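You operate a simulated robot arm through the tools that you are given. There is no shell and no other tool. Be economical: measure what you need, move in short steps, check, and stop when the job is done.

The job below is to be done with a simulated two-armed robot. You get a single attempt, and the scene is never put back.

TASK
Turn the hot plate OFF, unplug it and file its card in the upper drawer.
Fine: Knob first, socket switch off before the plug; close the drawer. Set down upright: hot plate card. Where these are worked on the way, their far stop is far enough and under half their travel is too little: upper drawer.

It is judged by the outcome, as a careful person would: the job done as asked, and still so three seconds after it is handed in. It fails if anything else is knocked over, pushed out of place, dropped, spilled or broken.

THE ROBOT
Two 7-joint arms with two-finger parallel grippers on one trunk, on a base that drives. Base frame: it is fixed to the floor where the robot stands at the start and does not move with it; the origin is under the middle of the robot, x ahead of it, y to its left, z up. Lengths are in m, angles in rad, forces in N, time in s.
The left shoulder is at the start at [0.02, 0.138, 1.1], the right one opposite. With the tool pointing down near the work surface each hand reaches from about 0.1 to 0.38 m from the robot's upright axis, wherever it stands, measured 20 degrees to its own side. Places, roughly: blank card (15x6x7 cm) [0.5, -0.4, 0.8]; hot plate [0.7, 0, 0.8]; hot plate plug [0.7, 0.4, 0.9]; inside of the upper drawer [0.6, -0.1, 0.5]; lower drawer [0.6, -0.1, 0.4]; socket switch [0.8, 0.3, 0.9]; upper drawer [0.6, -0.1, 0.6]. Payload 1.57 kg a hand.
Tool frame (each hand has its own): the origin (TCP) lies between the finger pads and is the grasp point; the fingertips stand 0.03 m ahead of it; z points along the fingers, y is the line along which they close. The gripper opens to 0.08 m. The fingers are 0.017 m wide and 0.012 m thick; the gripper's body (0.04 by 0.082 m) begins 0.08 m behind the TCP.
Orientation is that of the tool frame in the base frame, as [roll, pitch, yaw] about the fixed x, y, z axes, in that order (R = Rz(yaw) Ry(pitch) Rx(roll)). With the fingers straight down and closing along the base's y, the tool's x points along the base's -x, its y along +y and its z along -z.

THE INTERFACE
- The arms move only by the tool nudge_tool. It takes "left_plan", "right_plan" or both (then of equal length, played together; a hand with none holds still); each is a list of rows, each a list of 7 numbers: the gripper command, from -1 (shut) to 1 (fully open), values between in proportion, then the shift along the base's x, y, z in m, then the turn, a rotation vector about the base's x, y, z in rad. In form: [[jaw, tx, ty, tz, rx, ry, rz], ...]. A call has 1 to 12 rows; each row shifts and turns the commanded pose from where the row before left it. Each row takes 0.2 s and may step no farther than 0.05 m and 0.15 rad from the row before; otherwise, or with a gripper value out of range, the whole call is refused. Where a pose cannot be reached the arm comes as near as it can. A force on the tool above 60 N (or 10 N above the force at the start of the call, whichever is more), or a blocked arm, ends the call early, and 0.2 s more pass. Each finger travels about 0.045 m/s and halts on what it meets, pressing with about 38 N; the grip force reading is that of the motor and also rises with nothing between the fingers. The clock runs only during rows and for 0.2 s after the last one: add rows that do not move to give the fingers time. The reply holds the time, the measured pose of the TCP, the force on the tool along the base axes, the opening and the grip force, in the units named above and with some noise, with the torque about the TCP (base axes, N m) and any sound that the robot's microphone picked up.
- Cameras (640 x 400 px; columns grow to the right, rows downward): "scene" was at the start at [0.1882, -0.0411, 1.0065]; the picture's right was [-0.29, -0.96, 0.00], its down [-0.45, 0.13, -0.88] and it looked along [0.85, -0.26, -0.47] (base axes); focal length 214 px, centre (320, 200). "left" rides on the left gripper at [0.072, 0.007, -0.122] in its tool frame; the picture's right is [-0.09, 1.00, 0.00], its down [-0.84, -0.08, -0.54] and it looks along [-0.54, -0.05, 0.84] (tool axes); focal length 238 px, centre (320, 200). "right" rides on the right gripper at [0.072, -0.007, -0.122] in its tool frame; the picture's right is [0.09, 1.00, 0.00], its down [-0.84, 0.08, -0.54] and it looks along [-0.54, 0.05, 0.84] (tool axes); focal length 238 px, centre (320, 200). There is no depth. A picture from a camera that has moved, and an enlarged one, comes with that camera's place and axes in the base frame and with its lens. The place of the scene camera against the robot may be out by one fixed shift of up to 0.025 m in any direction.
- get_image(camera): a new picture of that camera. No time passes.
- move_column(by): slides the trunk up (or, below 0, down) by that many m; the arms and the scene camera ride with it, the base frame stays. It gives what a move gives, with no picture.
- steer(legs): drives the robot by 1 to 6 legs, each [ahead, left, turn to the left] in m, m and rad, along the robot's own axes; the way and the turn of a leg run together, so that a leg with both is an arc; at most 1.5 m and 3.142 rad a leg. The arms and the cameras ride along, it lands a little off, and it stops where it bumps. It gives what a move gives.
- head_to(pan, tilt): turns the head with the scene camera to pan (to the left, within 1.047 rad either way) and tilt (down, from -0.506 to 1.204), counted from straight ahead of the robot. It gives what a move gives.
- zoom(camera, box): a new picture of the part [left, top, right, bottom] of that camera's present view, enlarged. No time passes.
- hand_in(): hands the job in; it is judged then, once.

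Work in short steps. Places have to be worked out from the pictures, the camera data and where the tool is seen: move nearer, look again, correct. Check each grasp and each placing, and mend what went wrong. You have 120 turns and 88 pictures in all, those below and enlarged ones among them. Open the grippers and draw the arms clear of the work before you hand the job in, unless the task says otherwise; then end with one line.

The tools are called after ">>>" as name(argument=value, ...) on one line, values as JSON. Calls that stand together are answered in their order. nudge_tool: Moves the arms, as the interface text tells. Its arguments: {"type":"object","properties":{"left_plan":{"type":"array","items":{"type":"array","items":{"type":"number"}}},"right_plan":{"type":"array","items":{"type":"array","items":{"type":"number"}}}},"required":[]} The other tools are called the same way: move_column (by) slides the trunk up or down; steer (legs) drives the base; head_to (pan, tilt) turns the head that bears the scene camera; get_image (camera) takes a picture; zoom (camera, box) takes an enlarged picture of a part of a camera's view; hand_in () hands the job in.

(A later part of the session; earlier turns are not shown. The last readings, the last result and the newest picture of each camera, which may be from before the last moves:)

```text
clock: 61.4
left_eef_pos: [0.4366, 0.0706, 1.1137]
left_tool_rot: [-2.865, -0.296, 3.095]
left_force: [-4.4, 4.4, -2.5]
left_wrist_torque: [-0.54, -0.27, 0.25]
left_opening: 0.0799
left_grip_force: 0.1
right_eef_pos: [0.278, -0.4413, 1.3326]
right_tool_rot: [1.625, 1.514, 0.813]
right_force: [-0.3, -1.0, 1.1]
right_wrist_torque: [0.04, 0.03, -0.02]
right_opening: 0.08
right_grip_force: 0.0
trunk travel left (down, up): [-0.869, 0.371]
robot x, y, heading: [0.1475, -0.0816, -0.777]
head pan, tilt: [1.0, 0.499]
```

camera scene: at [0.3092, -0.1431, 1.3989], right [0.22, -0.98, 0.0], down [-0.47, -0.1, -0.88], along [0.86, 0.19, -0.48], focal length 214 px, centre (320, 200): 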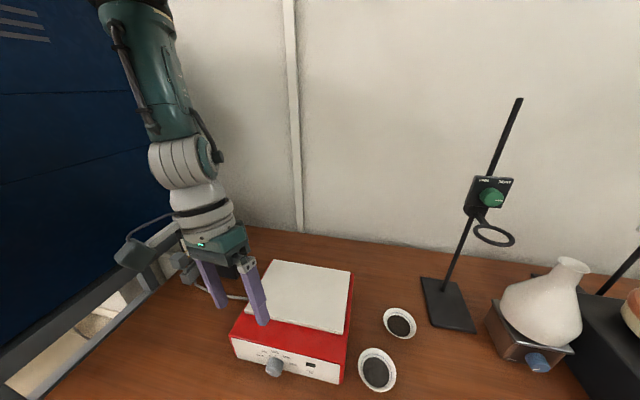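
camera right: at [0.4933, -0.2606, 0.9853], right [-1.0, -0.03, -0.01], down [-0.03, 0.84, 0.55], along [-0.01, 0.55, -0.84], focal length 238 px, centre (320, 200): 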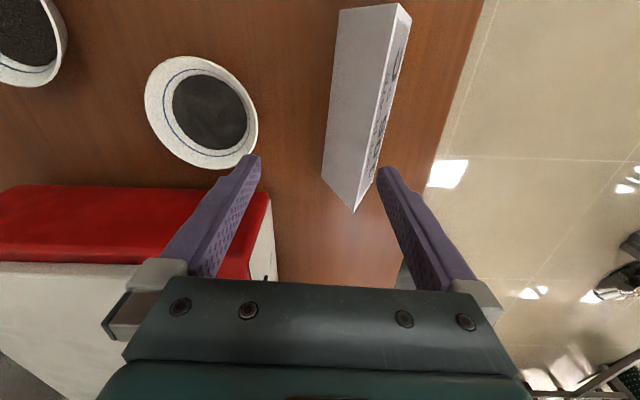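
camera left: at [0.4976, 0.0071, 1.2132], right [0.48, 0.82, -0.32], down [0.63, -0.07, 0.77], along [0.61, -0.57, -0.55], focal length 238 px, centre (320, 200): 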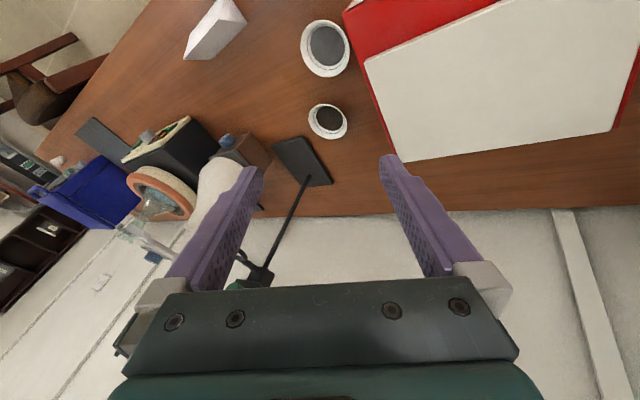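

The right hand un-rolled cleanly. Now I'll pitch it down to vertical.

>>> nudge_tool(right_plan=[[1, 0, 0, 0, 0.1, 0.1015, 0], [1, 0, 0, 0, 0.1, 0.1015, 0], [1, 0, 0, 0, 0.1, 0.1015, 0], [1, 0, 0, 0, 0.1, 0.1015, 0], [1, 0, 0, 0, 0.1, 0.1015, 0], [1, 0, 0, 0, 0.1, 0.1015, 0], [1, 0, 0, 0, 0.1, 0.1015, 0], [1, 0, 0, 0, 0.1, 0.1015, 0], [1, 0, 0, 0, 0.1, 0.1015, 0], [1, 0, 0, 0, 0.1, 0.1015, 0]])

```text
clock: 63.6
left_eef_pos: [0.4381, 0.0673, 1.1132]
left_tool_rot: [-2.856, -0.293, 3.094]
left_force: [0.9, 0.3, 0.0]
left_wrist_torque: [0.04, -0.01, 0.0]
left_opening: 0.0798
left_grip_force: 0.0
right_eef_pos: [0.3292, -0.4892, 1.253]
right_tool_rot: [-3.11, 0.143, 2.306]
right_force: [0.6, -0.4, -0.2]
right_wrist_torque: [-0.01, -0.04, 0.01]
right_opening: 0.0798
right_grip_force: 0.0
right hand out of reach, approached as far as the arm can: row 1, 2, 3, 7, 8, 9, 10
trunk travel left (down, up): [-0.869, 0.371]
robot x, y, heading: [0.1467, -0.078, -0.782]
head pan, tilt: [1.0, 0.499]
```

With this elbow posture the tool-down hand works best about 0.48 m below the shoulder and near the body. I'll lower it there over free floor, then use the trunk and base for positioning.

>>> nudge_tool(right_plan=[[1, 0, 0, -0.045, 0, 0, 0], [1, 0, 0, -0.045, 0, 0, 0], [1, -0.005, 0.01, -0.04, 0, 0, 0], [1, -0.01, 0.02, -0.035, 0, 0, 0], [1, -0.01, 0.02, -0.03, 0, 0, 0], [1, -0.015, 0.025, -0.02, 0, 0, 0], [1, -0.015, 0.025, -0.01, 0, 0, 0], [1, -0.015, 0.02, 0, 0, 0, 0]])

```text
clock: 65.6
left_eef_pos: [0.4319, 0.0751, 1.1126]
left_tool_rot: [-2.881, -0.312, 3.103]
left_force: [0.4, -0.1, -0.7]
left_wrist_torque: [0.03, 0.0, -0.01]
left_opening: 0.08
left_grip_force: 0.1
right_eef_pos: [0.2241, -0.4138, 1.0264]
right_tool_rot: [-2.993, 0.163, 2.324]
right_force: [0.1, -0.4, 0.2]
right_wrist_torque: [0.01, 0.01, -0.02]
right_opening: 0.0798
right_grip_force: 0.0
trunk travel left (down, up): [-0.869, 0.371]
robot x, y, heading: [0.1482, -0.0815, -0.777]
head pan, tilt: [1.0, 0.499]
stopped in row 8 (right hand): the arm was blocked; the commanded pose is now the measured one
```

The hand is at a usable spot (0.287 ahead, 0.18 right, 0.47 below the shoulder). I'll make it vertical and yaw it +30°, so a base heading of +60° will line it up with the card.

>>> nudge_tool(right_plan=[[1, 0, 0, 0, 0.11, 0, 0], [1, 0, 0, 0, 0.11, 0, 0], [1, 0, 0, 0, 0, 0, 0.13], [1, 0, 0, 0, 0, 0, 0.13], [1, 0, 0, 0, 0, 0, 0.13], [1, 0, 0, 0, 0, 0, 0.13]])

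```text
clock: 67.0
left_eef_pos: [0.4304, 0.0759, 1.1128]
left_tool_rot: [-2.879, -0.311, 3.104]
left_force: [1.5, -1.4, 1.0]
left_wrist_torque: [0.1, 0.08, -0.03]
left_opening: 0.08
left_grip_force: 0.0
right_eef_pos: [0.2276, -0.4083, 1.0269]
right_tool_rot: [3.129, 0.001, 2.835]
right_force: [0.0, 0.3, -0.2]
right_wrist_torque: [0.03, 0.0, 0.0]
right_opening: 0.0797
right_grip_force: 0.0
trunk travel left (down, up): [-0.869, 0.371]
robot x, y, heading: [0.1483, -0.08, -0.775]
head pan, tilt: [1.0, 0.499]
```

The right hand is vertical and responsive. I'll drive the base so the hand comes over the card: target robot position about (0.157, −0.367), heading 1.04.

>>> steer(legs=[[0.207, -0.199, 0], [0, 0, 1.818]])

>>> get_image(camera="right")

```text
clock: 73.4
left_eef_pos: [-0.064, -0.1318, 1.1118]
left_tool_rot: [-2.879, -0.309, -1.355]
left_force: [0.4, -0.6, -0.4]
left_wrist_torque: [0.07, -0.12, 0.07]
left_opening: 0.0801
left_grip_force: 0.1
right_eef_pos: [0.4572, -0.2058, 1.0267]
right_tool_rot: [3.129, 0.0, -1.627]
right_force: [-0.2, 0.6, -0.4]
right_wrist_torque: [0.01, 0.01, 0.02]
right_opening: 0.0797
right_grip_force: 0.0
trunk travel left (down, up): [-0.869, 0.371]
robot x, y, heading: [0.1571, -0.3649, 1.046]
head pan, tilt: [1.0, 0.499]
```

```text
34 pictures are left
camera right: at [0.4606, -0.2792, 1.1482], right [-1.0, -0.04, 0.01], down [-0.02, 0.84, 0.54], along [-0.03, 0.54, -0.84], focal length 238 px, centre (320, 200)
```

right: 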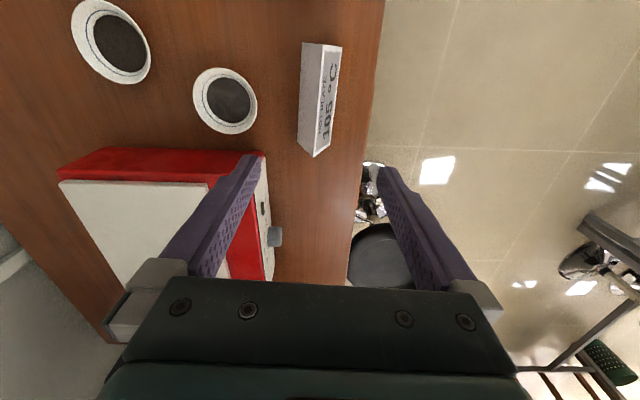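

The hand is right over the card: centre about [0.4565, −0.2045] against TCP [0.457, −0.206]. I'll lower the trunk in two steps.

>>> move_column(by=-0.2)

>>> get_image(camera="right")

```text
clock: 75.6
left_eef_pos: [-0.0636, -0.1338, 0.9118]
left_tool_rot: [-2.879, -0.315, -1.352]
left_force: [0.5, -0.2, 0.2]
left_wrist_torque: [0.01, 0.0, 0.02]
left_opening: 0.0801
left_grip_force: 0.1
right_eef_pos: [0.4574, -0.2062, 0.8261]
right_tool_rot: [3.13, -0.001, -1.627]
right_force: [-0.9, -0.2, 0.4]
right_wrist_torque: [-0.03, -0.02, 0.03]
right_opening: 0.0797
right_grip_force: 0.1
trunk travel left (down, up): [-0.669, 0.571]
robot x, y, heading: [0.1579, -0.3664, 1.037]
head pan, tilt: [1.0, 0.499]
```

```text
33 pictures are left
camera right: at [0.4606, -0.2792, 0.9482], right [-1.0, -0.04, 0.01], down [-0.02, 0.84, 0.54], along [-0.03, 0.54, -0.84], focal length 238 px, centre (320, 200)
```

right: 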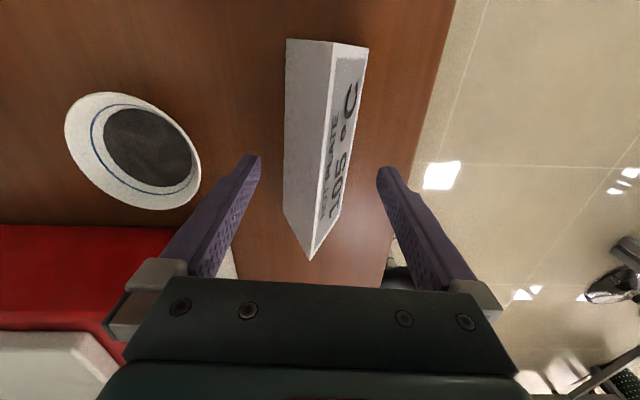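

Aligned, with the fingers straddling the card. I'll lower the last bit.

>>> move_column(by=-0.037)

>>> nudge_tool(right_plan=[[0.6, 0, 0, 0, 0, 0, 0], [0.4, 0, 0, 0, 0, 0, 0], [0.2, 0, 0, 0, 0, 0, 0], [0.0, 0, 0, 0, 0, 0, 0], [-0.3, 0, 0, 0, 0, 0, 0]])

>>> get_image(camera="right")

```text
clock: 76.4
left_eef_pos: [-0.0638, -0.1344, 0.8751]
left_tool_rot: [-2.88, -0.315, -1.354]
left_force: [-0.4, 0.0, -0.6]
left_wrist_torque: [-0.02, 0.03, 0.0]
left_opening: 0.0799
left_grip_force: 0.0
right_eef_pos: [0.4592, -0.207, 0.7905]
right_tool_rot: [3.133, 0.001, -1.628]
right_force: [-3.3, -5.6, 21.6]
right_wrist_torque: [-0.21, -0.89, -0.29]
right_opening: 0.0773
right_grip_force: 0.0
trunk travel left (down, up): [-0.632, 0.608]
robot x, y, heading: [0.1533, -0.3655, 1.042]
head pan, tilt: [1.0, 0.499]
```

```text
clock: 77.6
left_eef_pos: [-0.0594, -0.132, 0.8741]
left_tool_rot: [-2.873, -0.312, -1.355]
left_force: [0.2, -0.3, -0.4]
left_wrist_torque: [0.0, 0.03, 0.02]
left_opening: 0.0797
left_grip_force: 0.0
right_eef_pos: [0.4614, -0.2068, 0.7895]
right_tool_rot: [3.135, 0.001, -1.627]
right_force: [10.2, -1.0, 9.8]
right_wrist_torque: [-0.1, -0.65, -0.04]
right_opening: 0.0541
right_grip_force: 29.0
trunk travel left (down, up): [-0.632, 0.608]
robot x, y, heading: [0.1558, -0.3669, 1.043]
head pan, tilt: [1.0, 0.499]
```

```text
32 pictures are left
camera right: at [0.4638, -0.2791, 0.9122], right [-1.0, -0.04, 0.01], down [-0.03, 0.84, 0.54], along [-0.03, 0.54, -0.84], focal length 238 px, centre (320, 200)
```

right: 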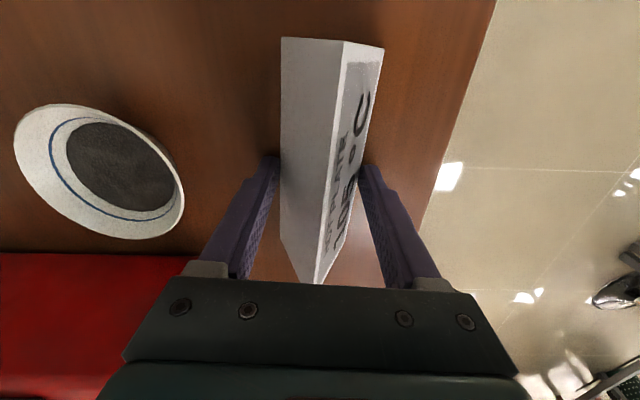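

The card is gripped near its base at 0.054 m. I'll tighten and lift by the trunk slightly to check.

>>> nudge_tool(right_plan=[[-1, 0, 0, 0, 0, 0, 0], [-1, 0, 0, 0.005, 0, 0, 0]])

>>> move_column(by=0.06)

>>> get_image(camera="right")

```text
clock: 78.2
left_eef_pos: [-0.0617, -0.1334, 0.8753]
left_tool_rot: [-2.877, -0.312, -1.353]
left_force: [0.0, 0.1, 0.1]
left_wrist_torque: [0.0, 0.04, -0.02]
left_opening: 0.0801
left_grip_force: 0.1
right_eef_pos: [0.4567, -0.2063, 0.7932]
right_tool_rot: [3.124, -0.003, -1.627]
right_force: [-0.1, 0.3, -0.5]
right_wrist_torque: [0.01, 0.02, -0.01]
right_opening: 0.0535
right_grip_force: 38.3
trunk travel left (down, up): [-0.632, 0.608]
robot x, y, heading: [0.1538, -0.3686, 1.041]
head pan, tilt: [1.0, 0.499]
```

```text
clock: 79.2
left_eef_pos: [-0.0623, -0.1332, 0.9354]
left_tool_rot: [-2.878, -0.311, -1.352]
left_force: [-0.6, 0.0, 0.0]
left_wrist_torque: [0.0, -0.01, 0.01]
left_opening: 0.0801
left_grip_force: 0.0
right_eef_pos: [0.4567, -0.2063, 0.8548]
right_tool_rot: [3.129, -0.001, -1.627]
right_force: [0.3, 0.2, -0.3]
right_wrist_torque: [-0.03, -0.02, 0.01]
right_opening: 0.0125
right_grip_force: 29.4
trunk travel left (down, up): [-0.692, 0.548]
robot x, y, heading: [0.1536, -0.3695, 1.051]
head pan, tilt: [1.0, 0.499]
```

```text
31 pictures are left
camera right: at [0.4609, -0.2791, 0.9761], right [-1.0, -0.04, 0.01], down [-0.02, 0.84, 0.54], along [-0.03, 0.54, -0.84], focal length 238 px, centre (320, 200)
```

right: 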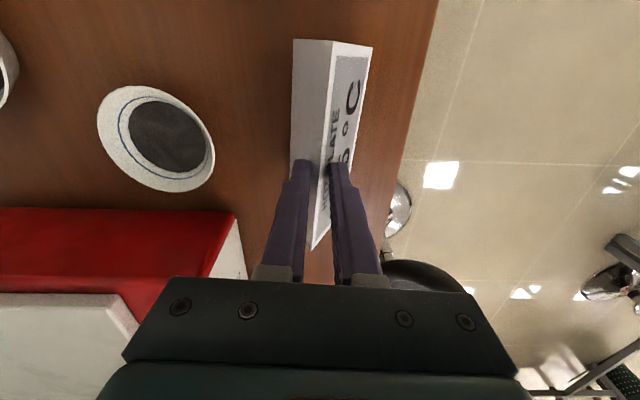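

The fingers slid up the sloped faces to the ridge and the card stayed on the desk. I'll reopen, go back down and test a much slower lift, since the small 4 mm lift held.

>>> nudge_tool(right_plan=[[0.3, 0, 0, 0, 0, 0, 0], [1, 0, 0, 0, 0, 0, 0], [1, 0, 0, 0, 0, 0, 0], [1, 0, 0, 0, 0, 0, 0], [1, 0, 0, 0, 0, 0, 0]])

>>> get_image(camera="right")

```text
clock: 80.4
left_eef_pos: [-0.0625, -0.1335, 0.9361]
left_tool_rot: [-2.876, -0.313, -1.353]
left_force: [1.2, 0.2, 0.1]
left_wrist_torque: [0.0, 0.03, -0.01]
left_opening: 0.0803
left_grip_force: 0.0
right_eef_pos: [0.4582, -0.2067, 0.8537]
right_tool_rot: [3.13, 0.0, -1.626]
right_force: [-0.1, -0.6, -0.1]
right_wrist_torque: [-0.01, 0.02, 0.0]
right_opening: 0.08
right_grip_force: 0.0
trunk travel left (down, up): [-0.692, 0.548]
robot x, y, heading: [0.1563, -0.3691, 1.046]
head pan, tilt: [1.0, 0.499]
```

```text
30 pictures are left
camera right: at [0.4609, -0.2789, 0.9761], right [-1.0, -0.04, 0.01], down [-0.02, 0.84, 0.54], along [-0.03, 0.54, -0.84], focal length 238 px, centre (320, 200)
```

right: 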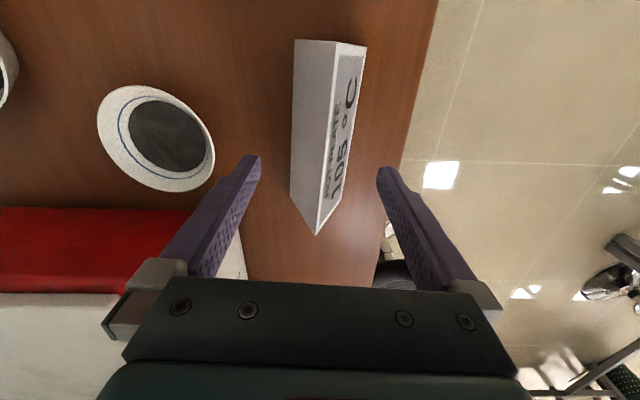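

Comparing the pictures, the card had actually been lifted about 1 cm and held near the ridge. I'll grip it again somewhat lower than that and lift slowly.

>>> move_column(by=-0.04)

>>> nudge_tool(right_plan=[[0.4, 0, 0, 0, 0, 0, 0], [0, 0, 0, 0, 0, 0, 0], [-0.5, 0, 0, 0, 0, 0, 0], [-1, 0, 0, 0, 0, 0, 0], [-1, 0, 0, 0, 0, 0, 0], [-1, 0, 0, 0.003, 0, 0, 0], [-1, 0, 0, 0.003, 0, 0, 0], [-1, 0, 0, 0.004, 0, 0, 0], [-1, 0, 0, 0.005, 0, 0, 0], [-1, 0, 0, 0.005, 0, 0, 0]])

>>> get_image(camera="right")

```text
clock: 81.2
left_eef_pos: [-0.0628, -0.1324, 0.8955]
left_tool_rot: [-2.879, -0.311, -1.352]
left_force: [0.7, -0.5, 0.6]
left_wrist_torque: [-0.01, -0.04, 0.02]
left_opening: 0.08
left_grip_force: 0.0
right_eef_pos: [0.4578, -0.2064, 0.8143]
right_tool_rot: [3.128, 0.002, -1.627]
right_force: [-0.3, 0.0, 0.1]
right_wrist_torque: [-0.01, 0.0, -0.03]
right_opening: 0.0802
right_grip_force: 0.2
trunk travel left (down, up): [-0.652, 0.588]
robot x, y, heading: [0.1554, -0.3661, 1.047]
head pan, tilt: [1.0, 0.499]
```

```text
clock: 83.4
left_eef_pos: [-0.0629, -0.1327, 0.895]
left_tool_rot: [-2.88, -0.312, -1.354]
left_force: [-4.0, -4.9, -2.1]
left_wrist_torque: [0.45, -0.44, 0.31]
left_opening: 0.0799
left_grip_force: 0.1
right_eef_pos: [0.4562, -0.2053, 0.8336]
right_tool_rot: [3.13, 0.0, -1.626]
right_force: [0.9, 0.6, -0.2]
right_wrist_torque: [-0.02, 0.01, -0.03]
right_opening: 0.0318
right_grip_force: 37.7
trunk travel left (down, up): [-0.652, 0.588]
robot x, y, heading: [0.1579, -0.3654, 1.049]
head pan, tilt: [1.0, 0.499]
```

```text
29 pictures are left
camera right: at [0.4605, -0.2791, 0.9561], right [-1.0, -0.04, 0.01], down [-0.02, 0.84, 0.54], along [-0.03, 0.54, -0.84], focal length 238 px, centre (320, 200)
```

right: 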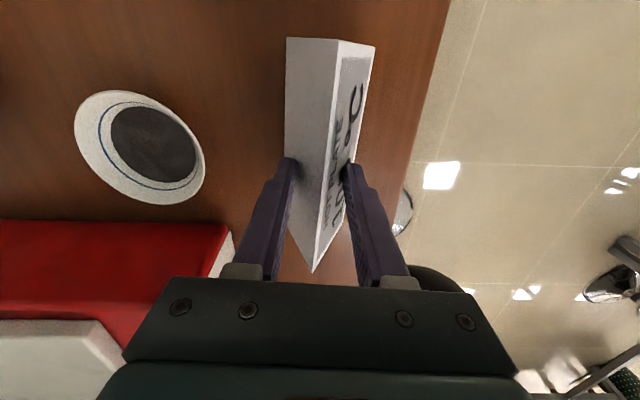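

The opening is 0.032 with the tips at 0.804, so the card hangs about 1 cm up. I'll wait to see whether the grip creeps.

>>> nudge_tool(right_plan=[[-1, 0, 0, 0, 0, 0, 0], [-1, 0, 0, 0, 0, 0, 0], [-1, 0, 0, 0, 0, 0, 0], [-1, 0, 0, 0, 0, 0, 0], [-1, 0, 0, 0, 0, 0, 0], [-1, 0, 0, 0, 0, 0, 0], [-1, 0, 0, 0.005, 0, 0, 0], [-1, 0, 0, 0.005, 0, 0, 0]])

```text
clock: 85.2
left_eef_pos: [-0.0629, -0.1336, 0.8952]
left_tool_rot: [-2.879, -0.315, -1.353]
left_force: [-0.1, 1.2, -0.9]
left_wrist_torque: [0.0, -0.01, 0.01]
left_opening: 0.0803
left_grip_force: 0.0
right_eef_pos: [0.458, -0.2063, 0.8434]
right_tool_rot: [3.13, 0.001, -1.627]
right_force: [-1.1, 0.3, -0.4]
right_wrist_torque: [0.01, 0.01, -0.01]
right_opening: 0.0313
right_grip_force: 37.8
trunk travel left (down, up): [-0.652, 0.588]
robot x, y, heading: [0.1586, -0.3673, 1.045]
head pan, tilt: [1.0, 0.499]
```

The grip holds with negligible creep. While it holds, I'll test whether the left arm obeys small moves now.

>>> nudge_tool(left_plan=[[1, 0, 0, -0.02, 0, 0, 0], [1, 0, 0, -0.02, 0, 0, 0], [1, 0, 0.02, 0, 0, 0, 0]], right_plan=[[-1, 0, 0, 0.004, 0, 0, 0], [-1, 0, 0, 0.004, 0, 0, 0], [-1, 0, 0, 0, 0, 0, 0]])

```text
clock: 86.0
left_eef_pos: [-0.063, -0.1127, 0.8751]
left_tool_rot: [-2.881, -0.31, -1.354]
left_force: [0.1, 0.3, -0.2]
left_wrist_torque: [-0.01, 0.04, 0.02]
left_opening: 0.0799
left_grip_force: 0.2
left hand out of reach, approached as far as the arm can: row 2
right_eef_pos: [0.4578, -0.2061, 0.8518]
right_tool_rot: [3.129, 0.001, -1.627]
right_force: [-0.4, 0.2, 0.6]
right_wrist_torque: [-0.02, -0.03, 0.01]
right_opening: 0.031
right_grip_force: 38.2
trunk travel left (down, up): [-0.652, 0.588]
robot x, y, heading: [0.1565, -0.3703, 1.045]
head pan, tilt: [1.0, 0.499]
```

The left arm obeys again. Before planning the drawer, I'll look at the handle with the head camera from here.

>>> head_to(pan=-0.1, tilt=1.1)

>>> get_image(camera="scene")

```text
clock: 87.4
left_eef_pos: [-0.063, -0.1131, 0.8743]
left_tool_rot: [-2.882, -0.31, -1.355]
left_force: [-0.3, 0.6, -0.1]
left_wrist_torque: [-0.03, 0.03, 0.03]
left_opening: 0.0801
left_grip_force: 0.1
right_eef_pos: [0.4569, -0.2061, 0.851]
right_tool_rot: [3.13, 0.001, -1.627]
right_force: [-0.2, -0.2, 0.3]
right_wrist_torque: [0.02, 0.01, 0.03]
right_opening: 0.0307
right_grip_force: 38.0
trunk travel left (down, up): [-0.652, 0.588]
robot x, y, heading: [0.1564, -0.3667, 1.04]
head pan, tilt: [-0.099, 1.1]
```

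```text
28 pictures are left
camera scene: at [0.2447, -0.2442, 1.1342], right [0.81, -0.58, 0.0], down [-0.52, -0.72, -0.45], along [0.27, 0.37, -0.89], focal length 214 px, centre (320, 200)
```

scene: 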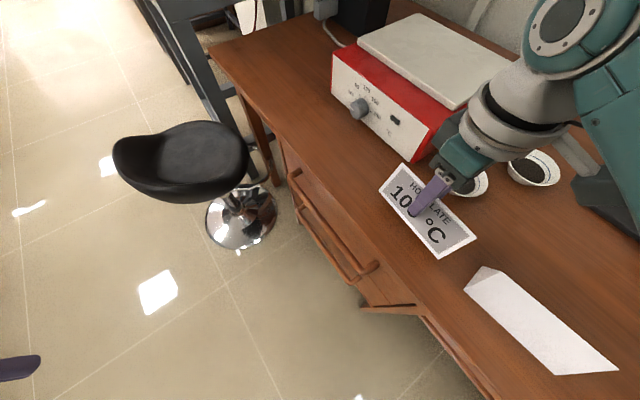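

The card hangs safely in the right hand and the handle bar works out at about x 0.365, z 0.667, y −0.23…+0.06, flush with the desk edge. I'll back away from the desk with the card and turn to face the drawers; the left hand will hook the handle.

>>> steer(legs=[[-0.137, 0.233, 0], [0, 0, -1.04]])

>>> head_to(pan=0.0, tilt=0.8)

>>> get_image(camera="scene")

```text
clock: 91.9
left_eef_pos: [-0.0059, -0.0477, 0.8749]
left_tool_rot: [-2.879, -0.31, -2.39]
left_force: [-0.2, -0.4, 0.0]
left_wrist_torque: [0.0, 0.0, -0.01]
left_opening: 0.0801
left_grip_force: 0.0
right_eef_pos: [0.1795, -0.5438, 0.8521]
right_tool_rot: [3.129, 0.0, -2.66]
right_force: [-0.6, 0.5, -0.8]
right_wrist_torque: [-0.01, 0.0, 0.0]
right_opening: 0.0297
right_grip_force: 38.2
trunk travel left (down, up): [-0.652, 0.588]
robot x, y, heading: [-0.1108, -0.3657, 0.011]
head pan, tilt: [-0.099, 1.1]
```

```text
clock: 92.7
left_eef_pos: [-0.0065, -0.0493, 0.8751]
left_tool_rot: [-2.879, -0.311, -2.389]
left_force: [1.2, 0.3, 0.1]
left_wrist_torque: [-0.02, 0.01, 0.01]
left_opening: 0.08
left_grip_force: 0.1
right_eef_pos: [0.1787, -0.5438, 0.8529]
right_tool_rot: [3.128, 0.0, -2.665]
right_force: [-0.2, 0.3, -0.8]
right_wrist_torque: [-0.04, 0.0, 0.0]
right_opening: 0.0293
right_grip_force: 38.2
trunk travel left (down, up): [-0.652, 0.588]
robot x, y, heading: [-0.1109, -0.3701, 0.006]
head pan, tilt: [0.0, 0.799]
```

```text
27 pictures are left
camera scene: at [0.0687, -0.3807, 1.1559], right [0.01, -1.0, 0.0], down [-0.72, -0.01, -0.7], along [0.7, 0.01, -0.72], focal length 214 px, centre (320, 200)
```

scene: 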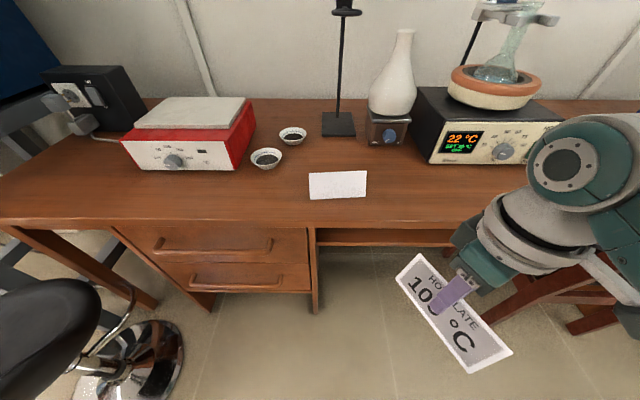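

The card hangs upright. Now I'll bring the left arm back to a forward-pointing posture in front of the body.

>>> nudge_tool(left_plan=[[0, 0.03, 0, 0.02, 0.14, 0, 0], [0, 0.03, 0, 0.02, 0.14, 0, 0], [-0.5, 0.03, 0, 0.02, 0.14, 0, 0], [-1, 0.03, 0, 0.01, 0, 0, -0.15], [-1, 0.03, 0, 0.01, 0, 0, -0.15], [-1, 0.02, 0, 0.01, 0, -0.05, -0.14], [-1, 0.02, 0, 0.01, 0, -0.05, -0.14], [-1, 0.02, 0, 0.01, 0, -0.05, -0.14]])

```text
clock: 93.4
left_eef_pos: [-0.0105, -0.0641, 0.8875]
left_tool_rot: [-3.094, -0.268, -2.11]
left_force: [-0.3, 0.0, -0.1]
left_wrist_torque: [0.0, 0.01, 0.01]
left_opening: 0.0254
left_grip_force: 0.4
right_eef_pos: [0.1796, -0.544, 0.8521]
right_tool_rot: [3.127, -0.001, -2.662]
right_force: [-0.2, 0.1, -0.9]
right_wrist_torque: [-0.01, 0.01, -0.01]
right_opening: 0.0292
right_grip_force: 37.7
trunk travel left (down, up): [-0.652, 0.588]
robot x, y, heading: [-0.1118, -0.3711, 0.01]
head pan, tilt: [0.0, 0.799]
stopped in row 3 (left hand): the arm was blocked; the commanded pose is now the measured one
```

I'll try reversing the way it got there: rise and pitch the left tool up, with no yaw demand.

>>> nudge_tool(left_plan=[[-1, 0.0, 0, 0.03, 0, -0.12, 0], [-1, 0.01, 0, 0.03, 0, -0.12, 0], [-1, 0.02, 0, 0.03, 0, -0.12, 0], [-1, 0.02, 0, 0.03, 0, -0.12, 0], [-1, 0.02, 0, 0.03, 0, -0.12, 0]])

>>> head_to(pan=0.9, tilt=0.6)

>>> get_image(camera="scene")

```text
clock: 94.0
left_eef_pos: [-0.1515, -0.0883, 0.9271]
left_tool_rot: [3.027, -0.43, -2.02]
left_force: [0.7, -0.7, 0.1]
left_wrist_torque: [-0.03, -0.02, 0.02]
left_opening: 0.0
left_grip_force: 15.0
right_eef_pos: [0.1795, -0.5448, 0.8518]
right_tool_rot: [3.13, 0.0, -2.664]
right_force: [-0.2, -1.2, -1.0]
right_wrist_torque: [0.01, 0.0, 0.03]
right_opening: 0.0291
right_grip_force: 37.9
trunk travel left (down, up): [-0.652, 0.588]
robot x, y, heading: [-0.1098, -0.3669, 0.013]
head pan, tilt: [0.0, 0.799]
stopped in row 2 (left hand): the arm was blocked; the commanded pose is now the measured one
```

```text
clock: 95.2
left_eef_pos: [-0.1522, -0.0906, 0.9263]
left_tool_rot: [3.027, -0.432, -2.02]
left_force: [0.3, -0.2, -0.1]
left_wrist_torque: [0.01, -0.04, 0.03]
left_opening: 0.0002
left_grip_force: 21.5
right_eef_pos: [0.1794, -0.5443, 0.8519]
right_tool_rot: [3.129, 0.001, -2.662]
right_force: [0.7, 0.5, 0.1]
right_wrist_torque: [-0.03, 0.0, 0.01]
right_opening: 0.0286
right_grip_force: 38.4
trunk travel left (down, up): [-0.652, 0.588]
robot x, y, heading: [-0.1158, -0.3694, 0.007]
head pan, tilt: [0.901, 0.6]
```

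```text
26 pictures are left
camera scene: at [0.0422, -0.3117, 1.1728], right [0.79, -0.61, 0.0], down [-0.35, -0.45, -0.82], along [0.51, 0.65, -0.57], focal length 214 px, centre (320, 200)
```

scene: 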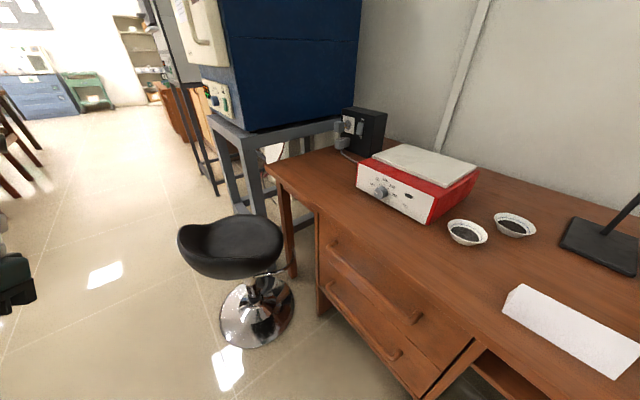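

The left arm isn't dependable, so I'll leave it beside the body. I'll zoom on the handle to judge its place against the desk edge.

>>> zoom(camera="scene", box=[300, 180, 500, 360])

```text
2.22 times, centred on (400, 270) of scene
camera zoom: at [0.0422, -0.3117, 1.1728], right [0.79, -0.61, 0.0], down [-0.35, -0.45, -0.82], along [0.51, 0.65, -0.57], focal length 477 px, centre (142, 44)
```

zoom: 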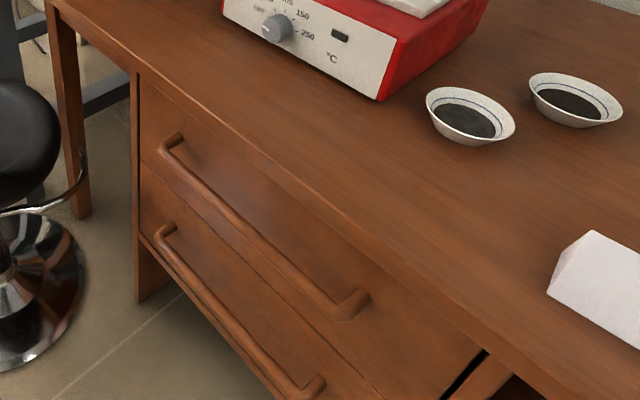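

The bar stands about flush with the desk edge, so it must be hooked at a slant. I'll park the card on free desk space right of the blank card, at about (0.455, −0.60), and then use the right hand for the drawer.

>>> steer(legs=[[0, -0.225, 0], [0, 0, 0.51], [0.201, -0.115, 0]])

>>> get_image(camera="right")

```text
clock: 99.7
left_eef_pos: [-0.0475, -0.3687, 0.9262]
left_tool_rot: [3.025, -0.431, -1.511]
left_force: [0.8, 0.4, 0.0]
left_wrist_torque: [-0.06, 0.01, 0.0]
left_opening: 0.0
left_grip_force: 21.6
right_eef_pos: [0.4616, -0.6049, 0.8512]
right_tool_rot: [3.13, -0.001, -2.154]
right_force: [0.4, -0.1, -0.5]
right_wrist_torque: [-0.02, -0.01, 0.02]
right_opening: 0.0276
right_grip_force: 37.8
trunk travel left (down, up): [-0.652, 0.588]
robot x, y, heading: [0.119, -0.594, 0.519]
head pan, tilt: [0.901, 0.6]
```

```text
24 pictures are left
camera right: at [0.4278, -0.6698, 0.974], right [-0.88, 0.47, 0.01], down [0.4, 0.74, 0.54], along [0.25, 0.48, -0.84], focal length 238 px, centre (320, 200)
```

right: 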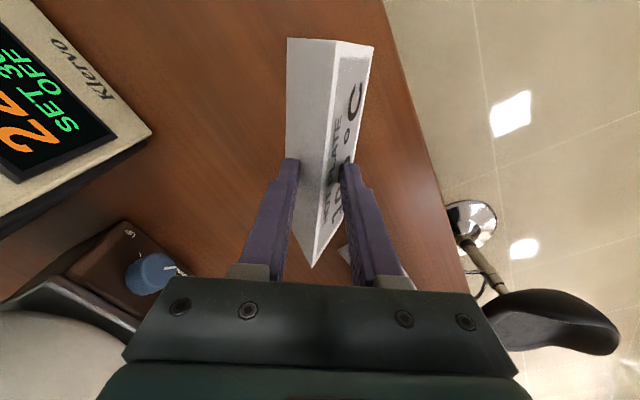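

There's a clear gap to the blank card. I'll lower the trunk until the card's base meets the desk, then open.

>>> move_column(by=-0.024)

>>> nudge_tool(right_plan=[[-0.3, 0, 0, -0.002, 0, 0, 0], [0, 0, 0, 0, 0, 0, 0], [0.4, 0, 0, 0, 0, 0, 0], [1, 0, 0, 0, 0, 0, 0], [1, 0, 0, 0, 0, 0, 0]])

>>> get_image(camera="right")

```text
clock: 100.3
left_eef_pos: [-0.0476, -0.3687, 0.9029]
left_tool_rot: [3.026, -0.43, -1.511]
left_force: [-1.0, 0.2, -0.4]
left_wrist_torque: [0.0, 0.01, -0.06]
left_opening: 0.0001
left_grip_force: 21.4
right_eef_pos: [0.4625, -0.6043, 0.8285]
right_tool_rot: [3.13, 0.0, -2.155]
right_force: [0.0, 0.0, 0.7]
right_wrist_torque: [-0.03, 0.01, 0.01]
right_opening: 0.0275
right_grip_force: 38.1
trunk travel left (down, up): [-0.628, 0.612]
robot x, y, heading: [0.1228, -0.5909, 0.522]
head pan, tilt: [0.901, 0.6]
```

```text
clock: 101.5
left_eef_pos: [-0.0473, -0.3685, 0.9025]
left_tool_rot: [3.025, -0.431, -1.51]
left_force: [0.6, -0.6, -0.5]
left_wrist_torque: [0.03, 0.03, -0.02]
left_opening: 0.0
left_grip_force: 20.9
right_eef_pos: [0.4613, -0.6045, 0.8273]
right_tool_rot: [3.13, 0.0, -2.156]
right_force: [0.6, 1.0, -0.4]
right_wrist_torque: [-0.01, 0.01, 0.0]
right_opening: 0.0801
right_grip_force: 0.0
trunk travel left (down, up): [-0.628, 0.612]
robot x, y, heading: [0.1187, -0.5921, 0.517]
head pan, tilt: [0.901, 0.6]
```

```text
23 pictures are left
camera right: at [0.4276, -0.6698, 0.9479], right [-0.88, 0.47, 0.01], down [0.4, 0.74, 0.54], along [0.25, 0.48, -0.84], focal length 238 px, centre (320, 200)
```

right: 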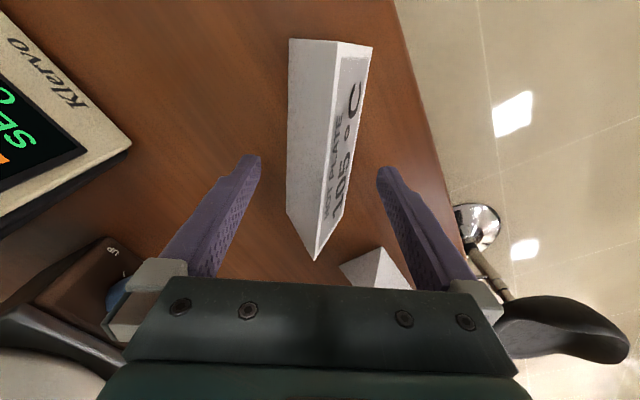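

The card stands upright at its parking spot (hand pose noted). I'll raise the trunk, back off, and go in front of the drawer.

>>> move_column(by=0.12)

>>> steer(legs=[[-0.156, 0.088, 0], [0, 0, -0.517], [0, 0.586, 0]])

>>> nudge_tool(right_plan=[[0, 0, 0, 0, 0, -0.13, 0], [-0.5, 0, 0, 0, 0, -0.13, 0], [-1, 0, 0, 0, 0, -0.13, 0], [-1, 0, 0, 0, 0, -0.13, 0], [-1, 0, 0, 0, 0, -0.13, 0], [-1, 0, 0, 0, 0, -0.13, 0]])

```text
clock: 103.0
left_eef_pos: [-0.0474, -0.3692, 1.0229]
left_tool_rot: [3.026, -0.43, -1.513]
left_force: [-0.1, -0.1, 0.2]
left_wrist_torque: [0.01, -0.01, -0.03]
left_opening: 0.0
left_grip_force: 21.8
right_eef_pos: [0.4629, -0.6049, 0.9461]
right_tool_rot: [3.129, 0.001, -2.155]
right_force: [0.5, -0.4, -0.2]
right_wrist_torque: [-0.03, 0.0, -0.04]
right_opening: 0.0802
right_grip_force: 0.1
trunk travel left (down, up): [-0.748, 0.492]
robot x, y, heading: [0.1193, -0.5927, 0.516]
head pan, tilt: [0.901, 0.6]
```

```text
clock: 109.0
left_eef_pos: [-0.0904, 0.2671, 1.022]
left_tool_rot: [3.027, -0.432, -2.035]
left_force: [0.2, 0.1, 0.3]
left_wrist_torque: [0.04, 0.02, 0.0]
left_opening: 0.0
left_grip_force: 21.4
right_eef_pos: [0.2312, -0.1911, 0.9466]
right_tool_rot: [3.128, 0.0, -2.68]
right_force: [-0.5, 0.2, 0.1]
right_wrist_torque: [0.03, 0.0, 0.03]
right_opening: 0.08
right_grip_force: 0.1
trunk travel left (down, up): [-0.748, 0.492]
robot x, y, heading: [-0.0562, -0.0103, -0.008]
head pan, tilt: [0.901, 0.6]
```

```text
clock: 110.3
left_eef_pos: [-0.0905, 0.2669, 1.0235]
left_tool_rot: [3.025, -0.432, -2.035]
left_force: [0.5, 0.0, -0.3]
left_wrist_torque: [0.0, 0.0, 0.01]
left_opening: 0.0
left_grip_force: 21.1
right_eef_pos: [0.2319, -0.1922, 0.9449]
right_tool_rot: [-2.738, 0.682, -2.529]
right_force: [0.5, 0.1, -0.7]
right_wrist_torque: [-0.02, -0.02, -0.05]
right_opening: 0.0001
right_grip_force: 21.5
trunk travel left (down, up): [-0.748, 0.492]
robot x, y, heading: [-0.0576, -0.0103, -0.008]
head pan, tilt: [0.901, 0.6]
```

The right hand is now pitched 45° forward with closed fingers. I'll lower the trunk and creep forward so the tip is just in front of the bar, then look.

>>> move_column(by=-0.18)

>>> steer(legs=[[0.05, 0, 0]])

>>> head_to(pan=-0.3, tilt=1.0)

>>> get_image(camera="right")

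>>> get_image(camera="scene")

```text
clock: 112.3
left_eef_pos: [-0.0905, 0.2659, 0.8429]
left_tool_rot: [3.027, -0.43, -2.034]
left_force: [-0.6, 0.5, 1.0]
left_wrist_torque: [-0.02, 0.02, 0.04]
left_opening: 0.0002
left_grip_force: 21.3
right_eef_pos: [0.2306, -0.1921, 0.767]
right_tool_rot: [-2.739, 0.679, -2.531]
right_force: [0.9, 0.1, 0.6]
right_wrist_torque: [-0.02, 0.01, -0.01]
right_opening: 0.0002
right_grip_force: 20.9
trunk travel left (down, up): [-0.568, 0.672]
robot x, y, heading: [-0.0557, -0.0095, -0.009]
head pan, tilt: [0.901, 0.6]
```

```text
clock: 113.3
left_eef_pos: [-0.0398, 0.2669, 0.8433]
left_tool_rot: [3.027, -0.43, -2.038]
left_force: [1.2, -0.3, 0.2]
left_wrist_torque: [0.02, 0.0, 0.02]
left_opening: 0.0001
left_grip_force: 21.8
right_eef_pos: [0.282, -0.1928, 0.7657]
right_tool_rot: [-2.74, 0.682, -2.531]
right_force: [-0.1, 0.5, -0.2]
right_wrist_torque: [-0.02, 0.01, 0.02]
right_opening: 0.0001
right_grip_force: 21.4
trunk travel left (down, up): [-0.568, 0.672]
robot x, y, heading: [-0.0061, -0.011, -0.003]
head pan, tilt: [0.901, 0.6]
```

```text
clock: 114.7
left_eef_pos: [-0.0403, 0.267, 0.8433]
left_tool_rot: [3.028, -0.43, -2.035]
left_force: [0.4, -0.3, 0.5]
left_wrist_torque: [0.0, -0.04, -0.02]
left_opening: 0.0001
left_grip_force: 21.4
right_eef_pos: [0.2817, -0.1923, 0.7659]
right_tool_rot: [-2.737, 0.679, -2.532]
right_force: [-0.1, 0.1, 0.0]
right_wrist_torque: [-0.05, 0.01, 0.02]
right_opening: 0.0
right_grip_force: 21.9
trunk travel left (down, up): [-0.568, 0.672]
robot x, y, heading: [-0.0102, -0.0102, -0.007]
head pan, tilt: [-0.3, 1.0]
```

```text
22 pictures are left
camera right: at [0.1514, -0.2325, 0.8098], right [-0.38, 0.85, -0.36], down [0.13, 0.44, 0.89], along [0.91, 0.29, -0.28], focal length 238 px, centre (320, 200)
```

right: 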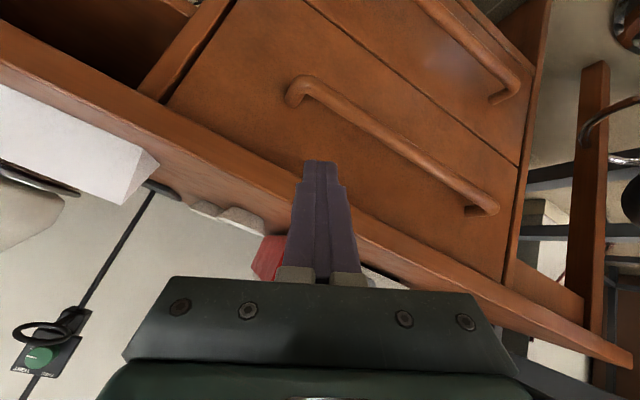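

```text
21 pictures are left
camera scene: at [0.1598, -0.0479, 1.0568], right [-0.3, -0.95, 0.0], down [-0.8, 0.25, -0.54], along [0.52, -0.16, -0.84], focal length 214 px, centre (320, 200)
```

scene: 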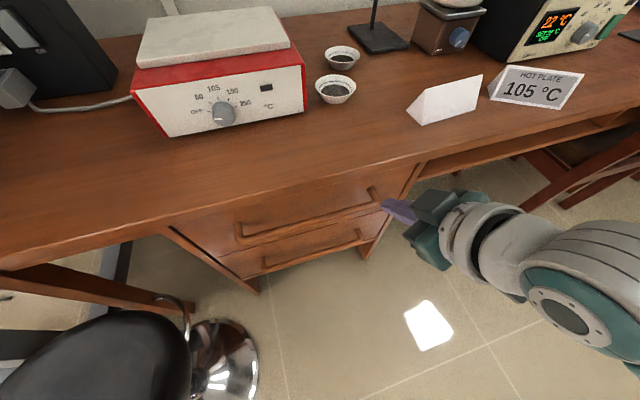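

Combining both views, the bar is at about x 0.362, z 0.65. I'll slide the closed fingers in along their own 45° axis, behind the bar.

>>> nudge_tool(right_plan=[[-1, 0, 0, -0.012, 0, 0, 0], [-1, 0.02, 0, -0.02, 0, 0, 0], [-1, 0.02, 0, -0.02, 0, 0, 0], [-1, 0.02, 0, -0.02, 0, 0, 0]])

>>> get_image(camera="right")

```text
clock: 115.7
left_eef_pos: [-0.041, 0.2666, 0.8418]
left_tool_rot: [3.027, -0.43, -2.037]
left_force: [-0.5, -0.7, 0.8]
left_wrist_torque: [0.01, -0.02, -0.02]
left_opening: 0.0
left_grip_force: 20.8
right_eef_pos: [0.3421, -0.1922, 0.6937]
right_tool_rot: [-2.74, 0.678, -2.531]
right_force: [0.0, 0.0, 0.1]
right_wrist_torque: [0.02, 0.0, -0.03]
right_opening: 0.0002
right_grip_force: 20.8
trunk travel left (down, up): [-0.568, 0.672]
robot x, y, heading: [-0.0061, -0.0104, -0.009]
head pan, tilt: [-0.3, 1.0]
```

```text
20 pictures are left
camera right: at [0.2122, -0.2326, 0.7373], right [-0.38, 0.85, -0.36], down [0.13, 0.44, 0.89], along [0.91, 0.29, -0.28], focal length 238 px, centre (320, 200)
```

right: 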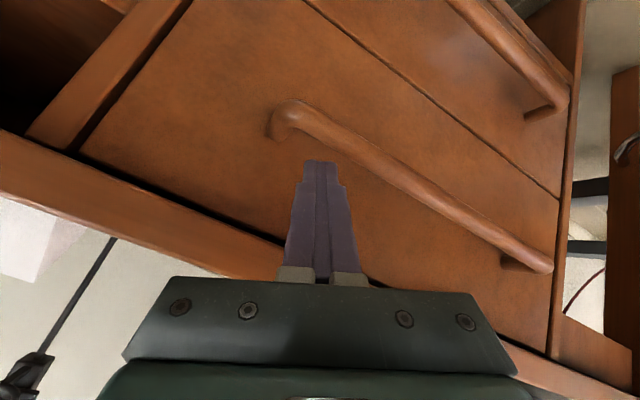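

Tip at about (0.363, 0.673), just above the bar; continuing the last 3 cm along the same line.

>>> nudge_tool(right_plan=[[-1, 0.014, 0, -0.012, 0, 0, 0], [-1, 0.012, 0, -0.014, 0, 0, 0], [-1, 0.002, 0, -0.008, 0, 0, 0]])

>>> get_image(camera="right")

```text
clock: 116.6
left_eef_pos: [-0.0459, 0.2656, 0.8433]
left_tool_rot: [3.023, -0.432, -2.036]
left_force: [-2.0, 0.0, 0.7]
left_wrist_torque: [-0.01, 0.0, -0.02]
left_opening: 0.0
left_grip_force: 21.7
right_eef_pos: [0.3677, -0.1937, 0.6637]
right_tool_rot: [-2.731, 0.696, -2.526]
right_force: [-26.5, -1.0, 37.2]
right_wrist_torque: [0.07, 0.17, -0.36]
right_opening: 0.0001
right_grip_force: 21.1
trunk travel left (down, up): [-0.568, 0.672]
robot x, y, heading: [-0.0099, -0.0119, -0.007]
head pan, tilt: [-0.3, 1.0]
stopped in row 3 (right hand): the force on the tool passed its limit at 67 N (the readings are from after the stop); the commanded pose is now the measured one
```

```text
19 pictures are left
camera right: at [0.2373, -0.2331, 0.7054], right [-0.38, 0.85, -0.36], down [0.11, 0.43, 0.89], along [0.92, 0.3, -0.26], focal length 238 px, centre (320, 200)
```

right: 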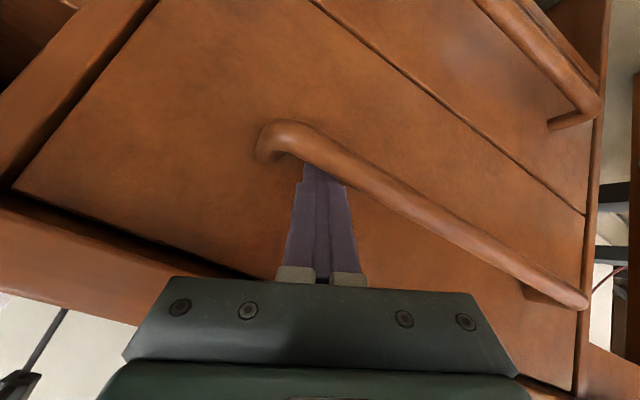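

The bar now overlaps the fingertips in the picture, so they're behind it. I'll pull by driving back 0.1 m and check.

>>> steer(legs=[[-0.1, 0, 0]])

>>> get_image(camera="right")

```text
clock: 117.7
left_eef_pos: [-0.1396, 0.2656, 0.8416]
left_tool_rot: [3.027, -0.432, -2.036]
left_force: [0.2, 0.2, 0.2]
left_wrist_torque: [0.01, 0.02, 0.0]
left_opening: 0.0
left_grip_force: 21.4
right_eef_pos: [0.2744, -0.1922, 0.6634]
right_tool_rot: [-2.728, 0.695, -2.523]
right_force: [-0.1, -8.0, 5.1]
right_wrist_torque: [0.01, 0.2, -0.23]
right_opening: 0.0001
right_grip_force: 21.2
trunk travel left (down, up): [-0.568, 0.672]
robot x, y, heading: [-0.1075, -0.0105, -0.009]
head pan, tilt: [-0.3, 1.0]
```

```text
18 pictures are left
camera right: at [0.1435, -0.233, 0.7058], right [-0.38, 0.85, -0.37], down [0.11, 0.44, 0.89], along [0.92, 0.3, -0.26], focal length 238 px, centre (320, 200)
```

right: 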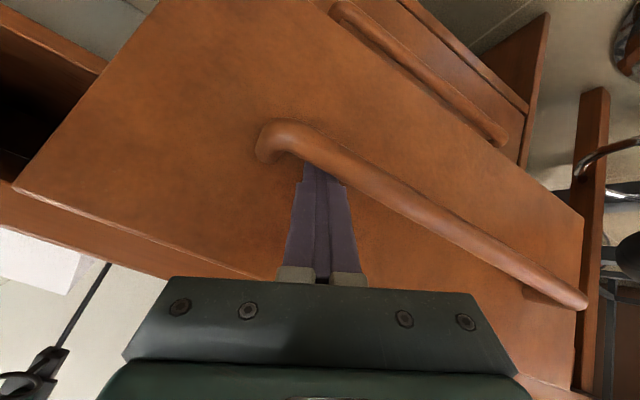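

The drawer follows the hook nicely. I'll pull further until it meets its stop.

>>> steer(legs=[[-0.14, 0, 0]])

>>> head_to(pan=-0.2, tilt=0.8)

>>> get_image(camera="scene")

```text
clock: 119.1
left_eef_pos: [-0.2789, 0.2669, 0.8427]
left_tool_rot: [3.029, -0.431, -2.038]
left_force: [-0.2, -0.4, 0.3]
left_wrist_torque: [0.0, 0.05, 0.0]
left_opening: 0.0001
left_grip_force: 21.0
right_eef_pos: [0.1339, -0.1925, 0.6637]
right_tool_rot: [-2.727, 0.695, -2.522]
right_force: [0.6, -7.3, 5.7]
right_wrist_torque: [-0.03, 0.04, -0.21]
right_opening: 0.0002
right_grip_force: 21.6
trunk travel left (down, up): [-0.568, 0.672]
robot x, y, heading: [-0.2444, -0.0101, -0.007]
head pan, tilt: [-0.3, 1.0]
```

```text
clock: 119.8
left_eef_pos: [-0.279, 0.2667, 0.8422]
left_tool_rot: [3.029, -0.431, -2.037]
left_force: [-0.7, -1.1, -0.1]
left_wrist_torque: [0.01, 0.02, -0.03]
left_opening: 0.0
left_grip_force: 21.6
right_eef_pos: [0.1342, -0.1919, 0.6652]
right_tool_rot: [-2.726, 0.698, -2.524]
right_force: [-0.1, -6.4, 4.2]
right_wrist_torque: [-0.02, -0.01, -0.15]
right_opening: 0.0
right_grip_force: 21.9
trunk travel left (down, up): [-0.568, 0.672]
robot x, y, heading: [-0.2425, -0.0109, -0.011]
head pan, tilt: [-0.201, 0.799]
```

```text
17 pictures are left
camera scene: at [-0.0666, -0.0434, 1.072], right [-0.21, -0.98, 0.0], down [-0.7, 0.15, -0.7], along [0.68, -0.15, -0.72], focal length 214 px, centre (320, 200)
```

scene: 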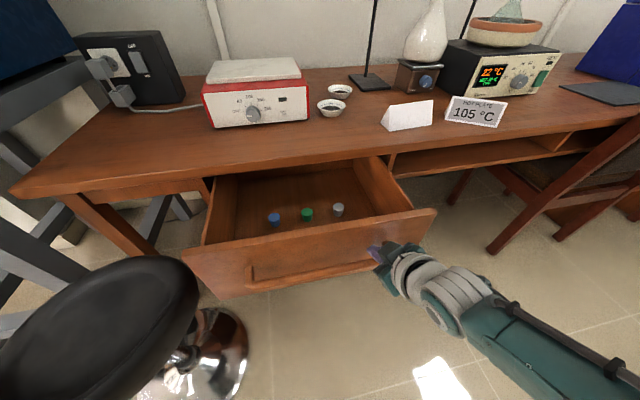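

The drawer is open about 0.24 m, with three small caps standing at x≈0.36 and free room in front of them (x 0.19–0.33). I'll unhook by retracing the path and set the hand vertical again.

>>> nudge_tool(right_plan=[[-1, 0.006, 0, 0.004, 0, 0, 0], [-1, -0.015, 0, 0.021, 0, 0, 0], [-1, -0.02, 0, 0.022, 0, 0, 0], [-1, -0.02, 0, 0.022, 0, 0, 0], [-1, -0.02, 0, 0.022, 0, 0, 0], [-1, -0.02, 0, 0.01, 0, 0, 0]])

>>> move_column(by=0.2)

>>> nudge_tool(right_plan=[[-0.5, 0, 0, 0, 0, 0.13, 0], [0, 0, 0, 0, 0, 0.13, 0], [0.5, 0, 0, 0, 0, 0.13, 0], [1, 0, 0, 0, 0, 0.13, 0], [1, 0, 0, 0, 0, 0.13, 0], [1, 0, 0, 0, 0, 0.13, 0]])

```text
clock: 121.2
left_eef_pos: [-0.2794, 0.2686, 0.8428]
left_tool_rot: [3.027, -0.429, -2.037]
left_force: [0.5, 1.0, -0.1]
left_wrist_torque: [-0.01, 0.0, 0.03]
left_opening: 0.0002
left_grip_force: 21.8
right_eef_pos: [0.0444, -0.1892, 0.7646]
right_tool_rot: [-2.73, 0.696, -2.526]
right_force: [0.8, 0.5, -0.3]
right_wrist_torque: [-0.03, 0.01, 0.02]
right_opening: 0.0001
right_grip_force: 21.7
trunk travel left (down, up): [-0.568, 0.672]
robot x, y, heading: [-0.2475, -0.0069, -0.009]
head pan, tilt: [-0.201, 0.799]
```

```text
clock: 123.4
left_eef_pos: [-0.2793, 0.2689, 1.0424]
left_tool_rot: [3.026, -0.431, -2.038]
left_force: [0.5, -0.1, 0.1]
left_wrist_torque: [-0.01, -0.01, 0.0]
left_opening: 0.0001
left_grip_force: 21.8
right_eef_pos: [0.045, -0.1903, 0.9662]
right_tool_rot: [-2.729, 0.696, -2.523]
right_force: [0.3, 0.1, 0.6]
right_wrist_torque: [0.04, 0.03, 0.01]
right_opening: 0.0002
right_grip_force: 21.4
trunk travel left (down, up): [-0.768, 0.472]
robot x, y, heading: [-0.2459, -0.0091, -0.011]
head pan, tilt: [-0.201, 0.799]
```

```text
clock: 124.8
left_eef_pos: [-0.279, 0.2679, 1.0419]
left_tool_rot: [3.026, -0.431, -2.038]
left_force: [0.1, -1.1, 0.2]
left_wrist_torque: [0.0, -0.02, -0.01]
left_opening: 0.0
left_grip_force: 20.6
right_eef_pos: [0.0459, -0.1897, 0.9647]
right_tool_rot: [3.132, 0.014, -2.681]
right_force: [-0.3, 0.9, 0.1]
right_wrist_torque: [0.0, 0.01, -0.03]
right_opening: 0.08
right_grip_force: 0.1
trunk travel left (down, up): [-0.768, 0.472]
robot x, y, heading: [-0.246, -0.0108, -0.007]
head pan, tilt: [-0.201, 0.799]
```

The hand is back in its carrying posture. Now I'll drive to the parked card.

>>> steer(legs=[[0, -0.581, 0], [0, 0, 0.524], [0.317, -0.18, 0]])

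>>> get_image(camera="right")

```text
clock: 131.4
left_eef_pos: [-0.0551, -0.3631, 1.0429]
left_tool_rot: [3.026, -0.431, -1.518]
left_force: [-0.8, 0.1, -0.6]
left_wrist_torque: [-0.02, -0.01, 0.0]
left_opening: 0.0
left_grip_force: 21.2
right_eef_pos: [0.4544, -0.6005, 0.9659]
right_tool_rot: [3.135, 0.017, -2.164]
right_force: [0.1, -0.5, -0.2]
right_wrist_torque: [-0.02, 0.0, 0.02]
right_opening: 0.0799
right_grip_force: 0.1
trunk travel left (down, up): [-0.768, 0.472]
robot x, y, heading: [0.1126, -0.5872, 0.509]
head pan, tilt: [-0.201, 0.799]
```

```text
16 pictures are left
camera right: at [0.4196, -0.6666, 1.086], right [-0.88, 0.48, 0.01], down [0.4, 0.73, 0.56], along [0.26, 0.49, -0.83], focal length 238 px, centre (320, 200)
```

right: 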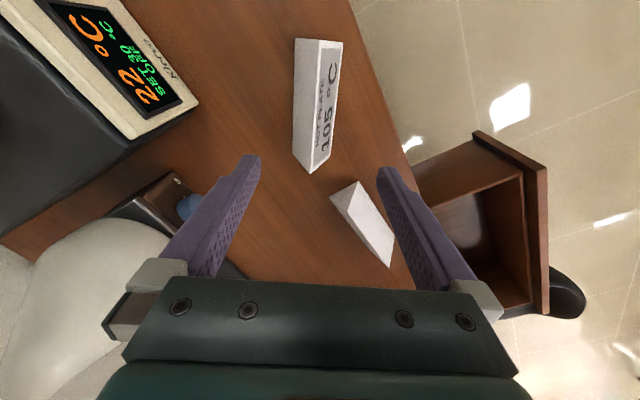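

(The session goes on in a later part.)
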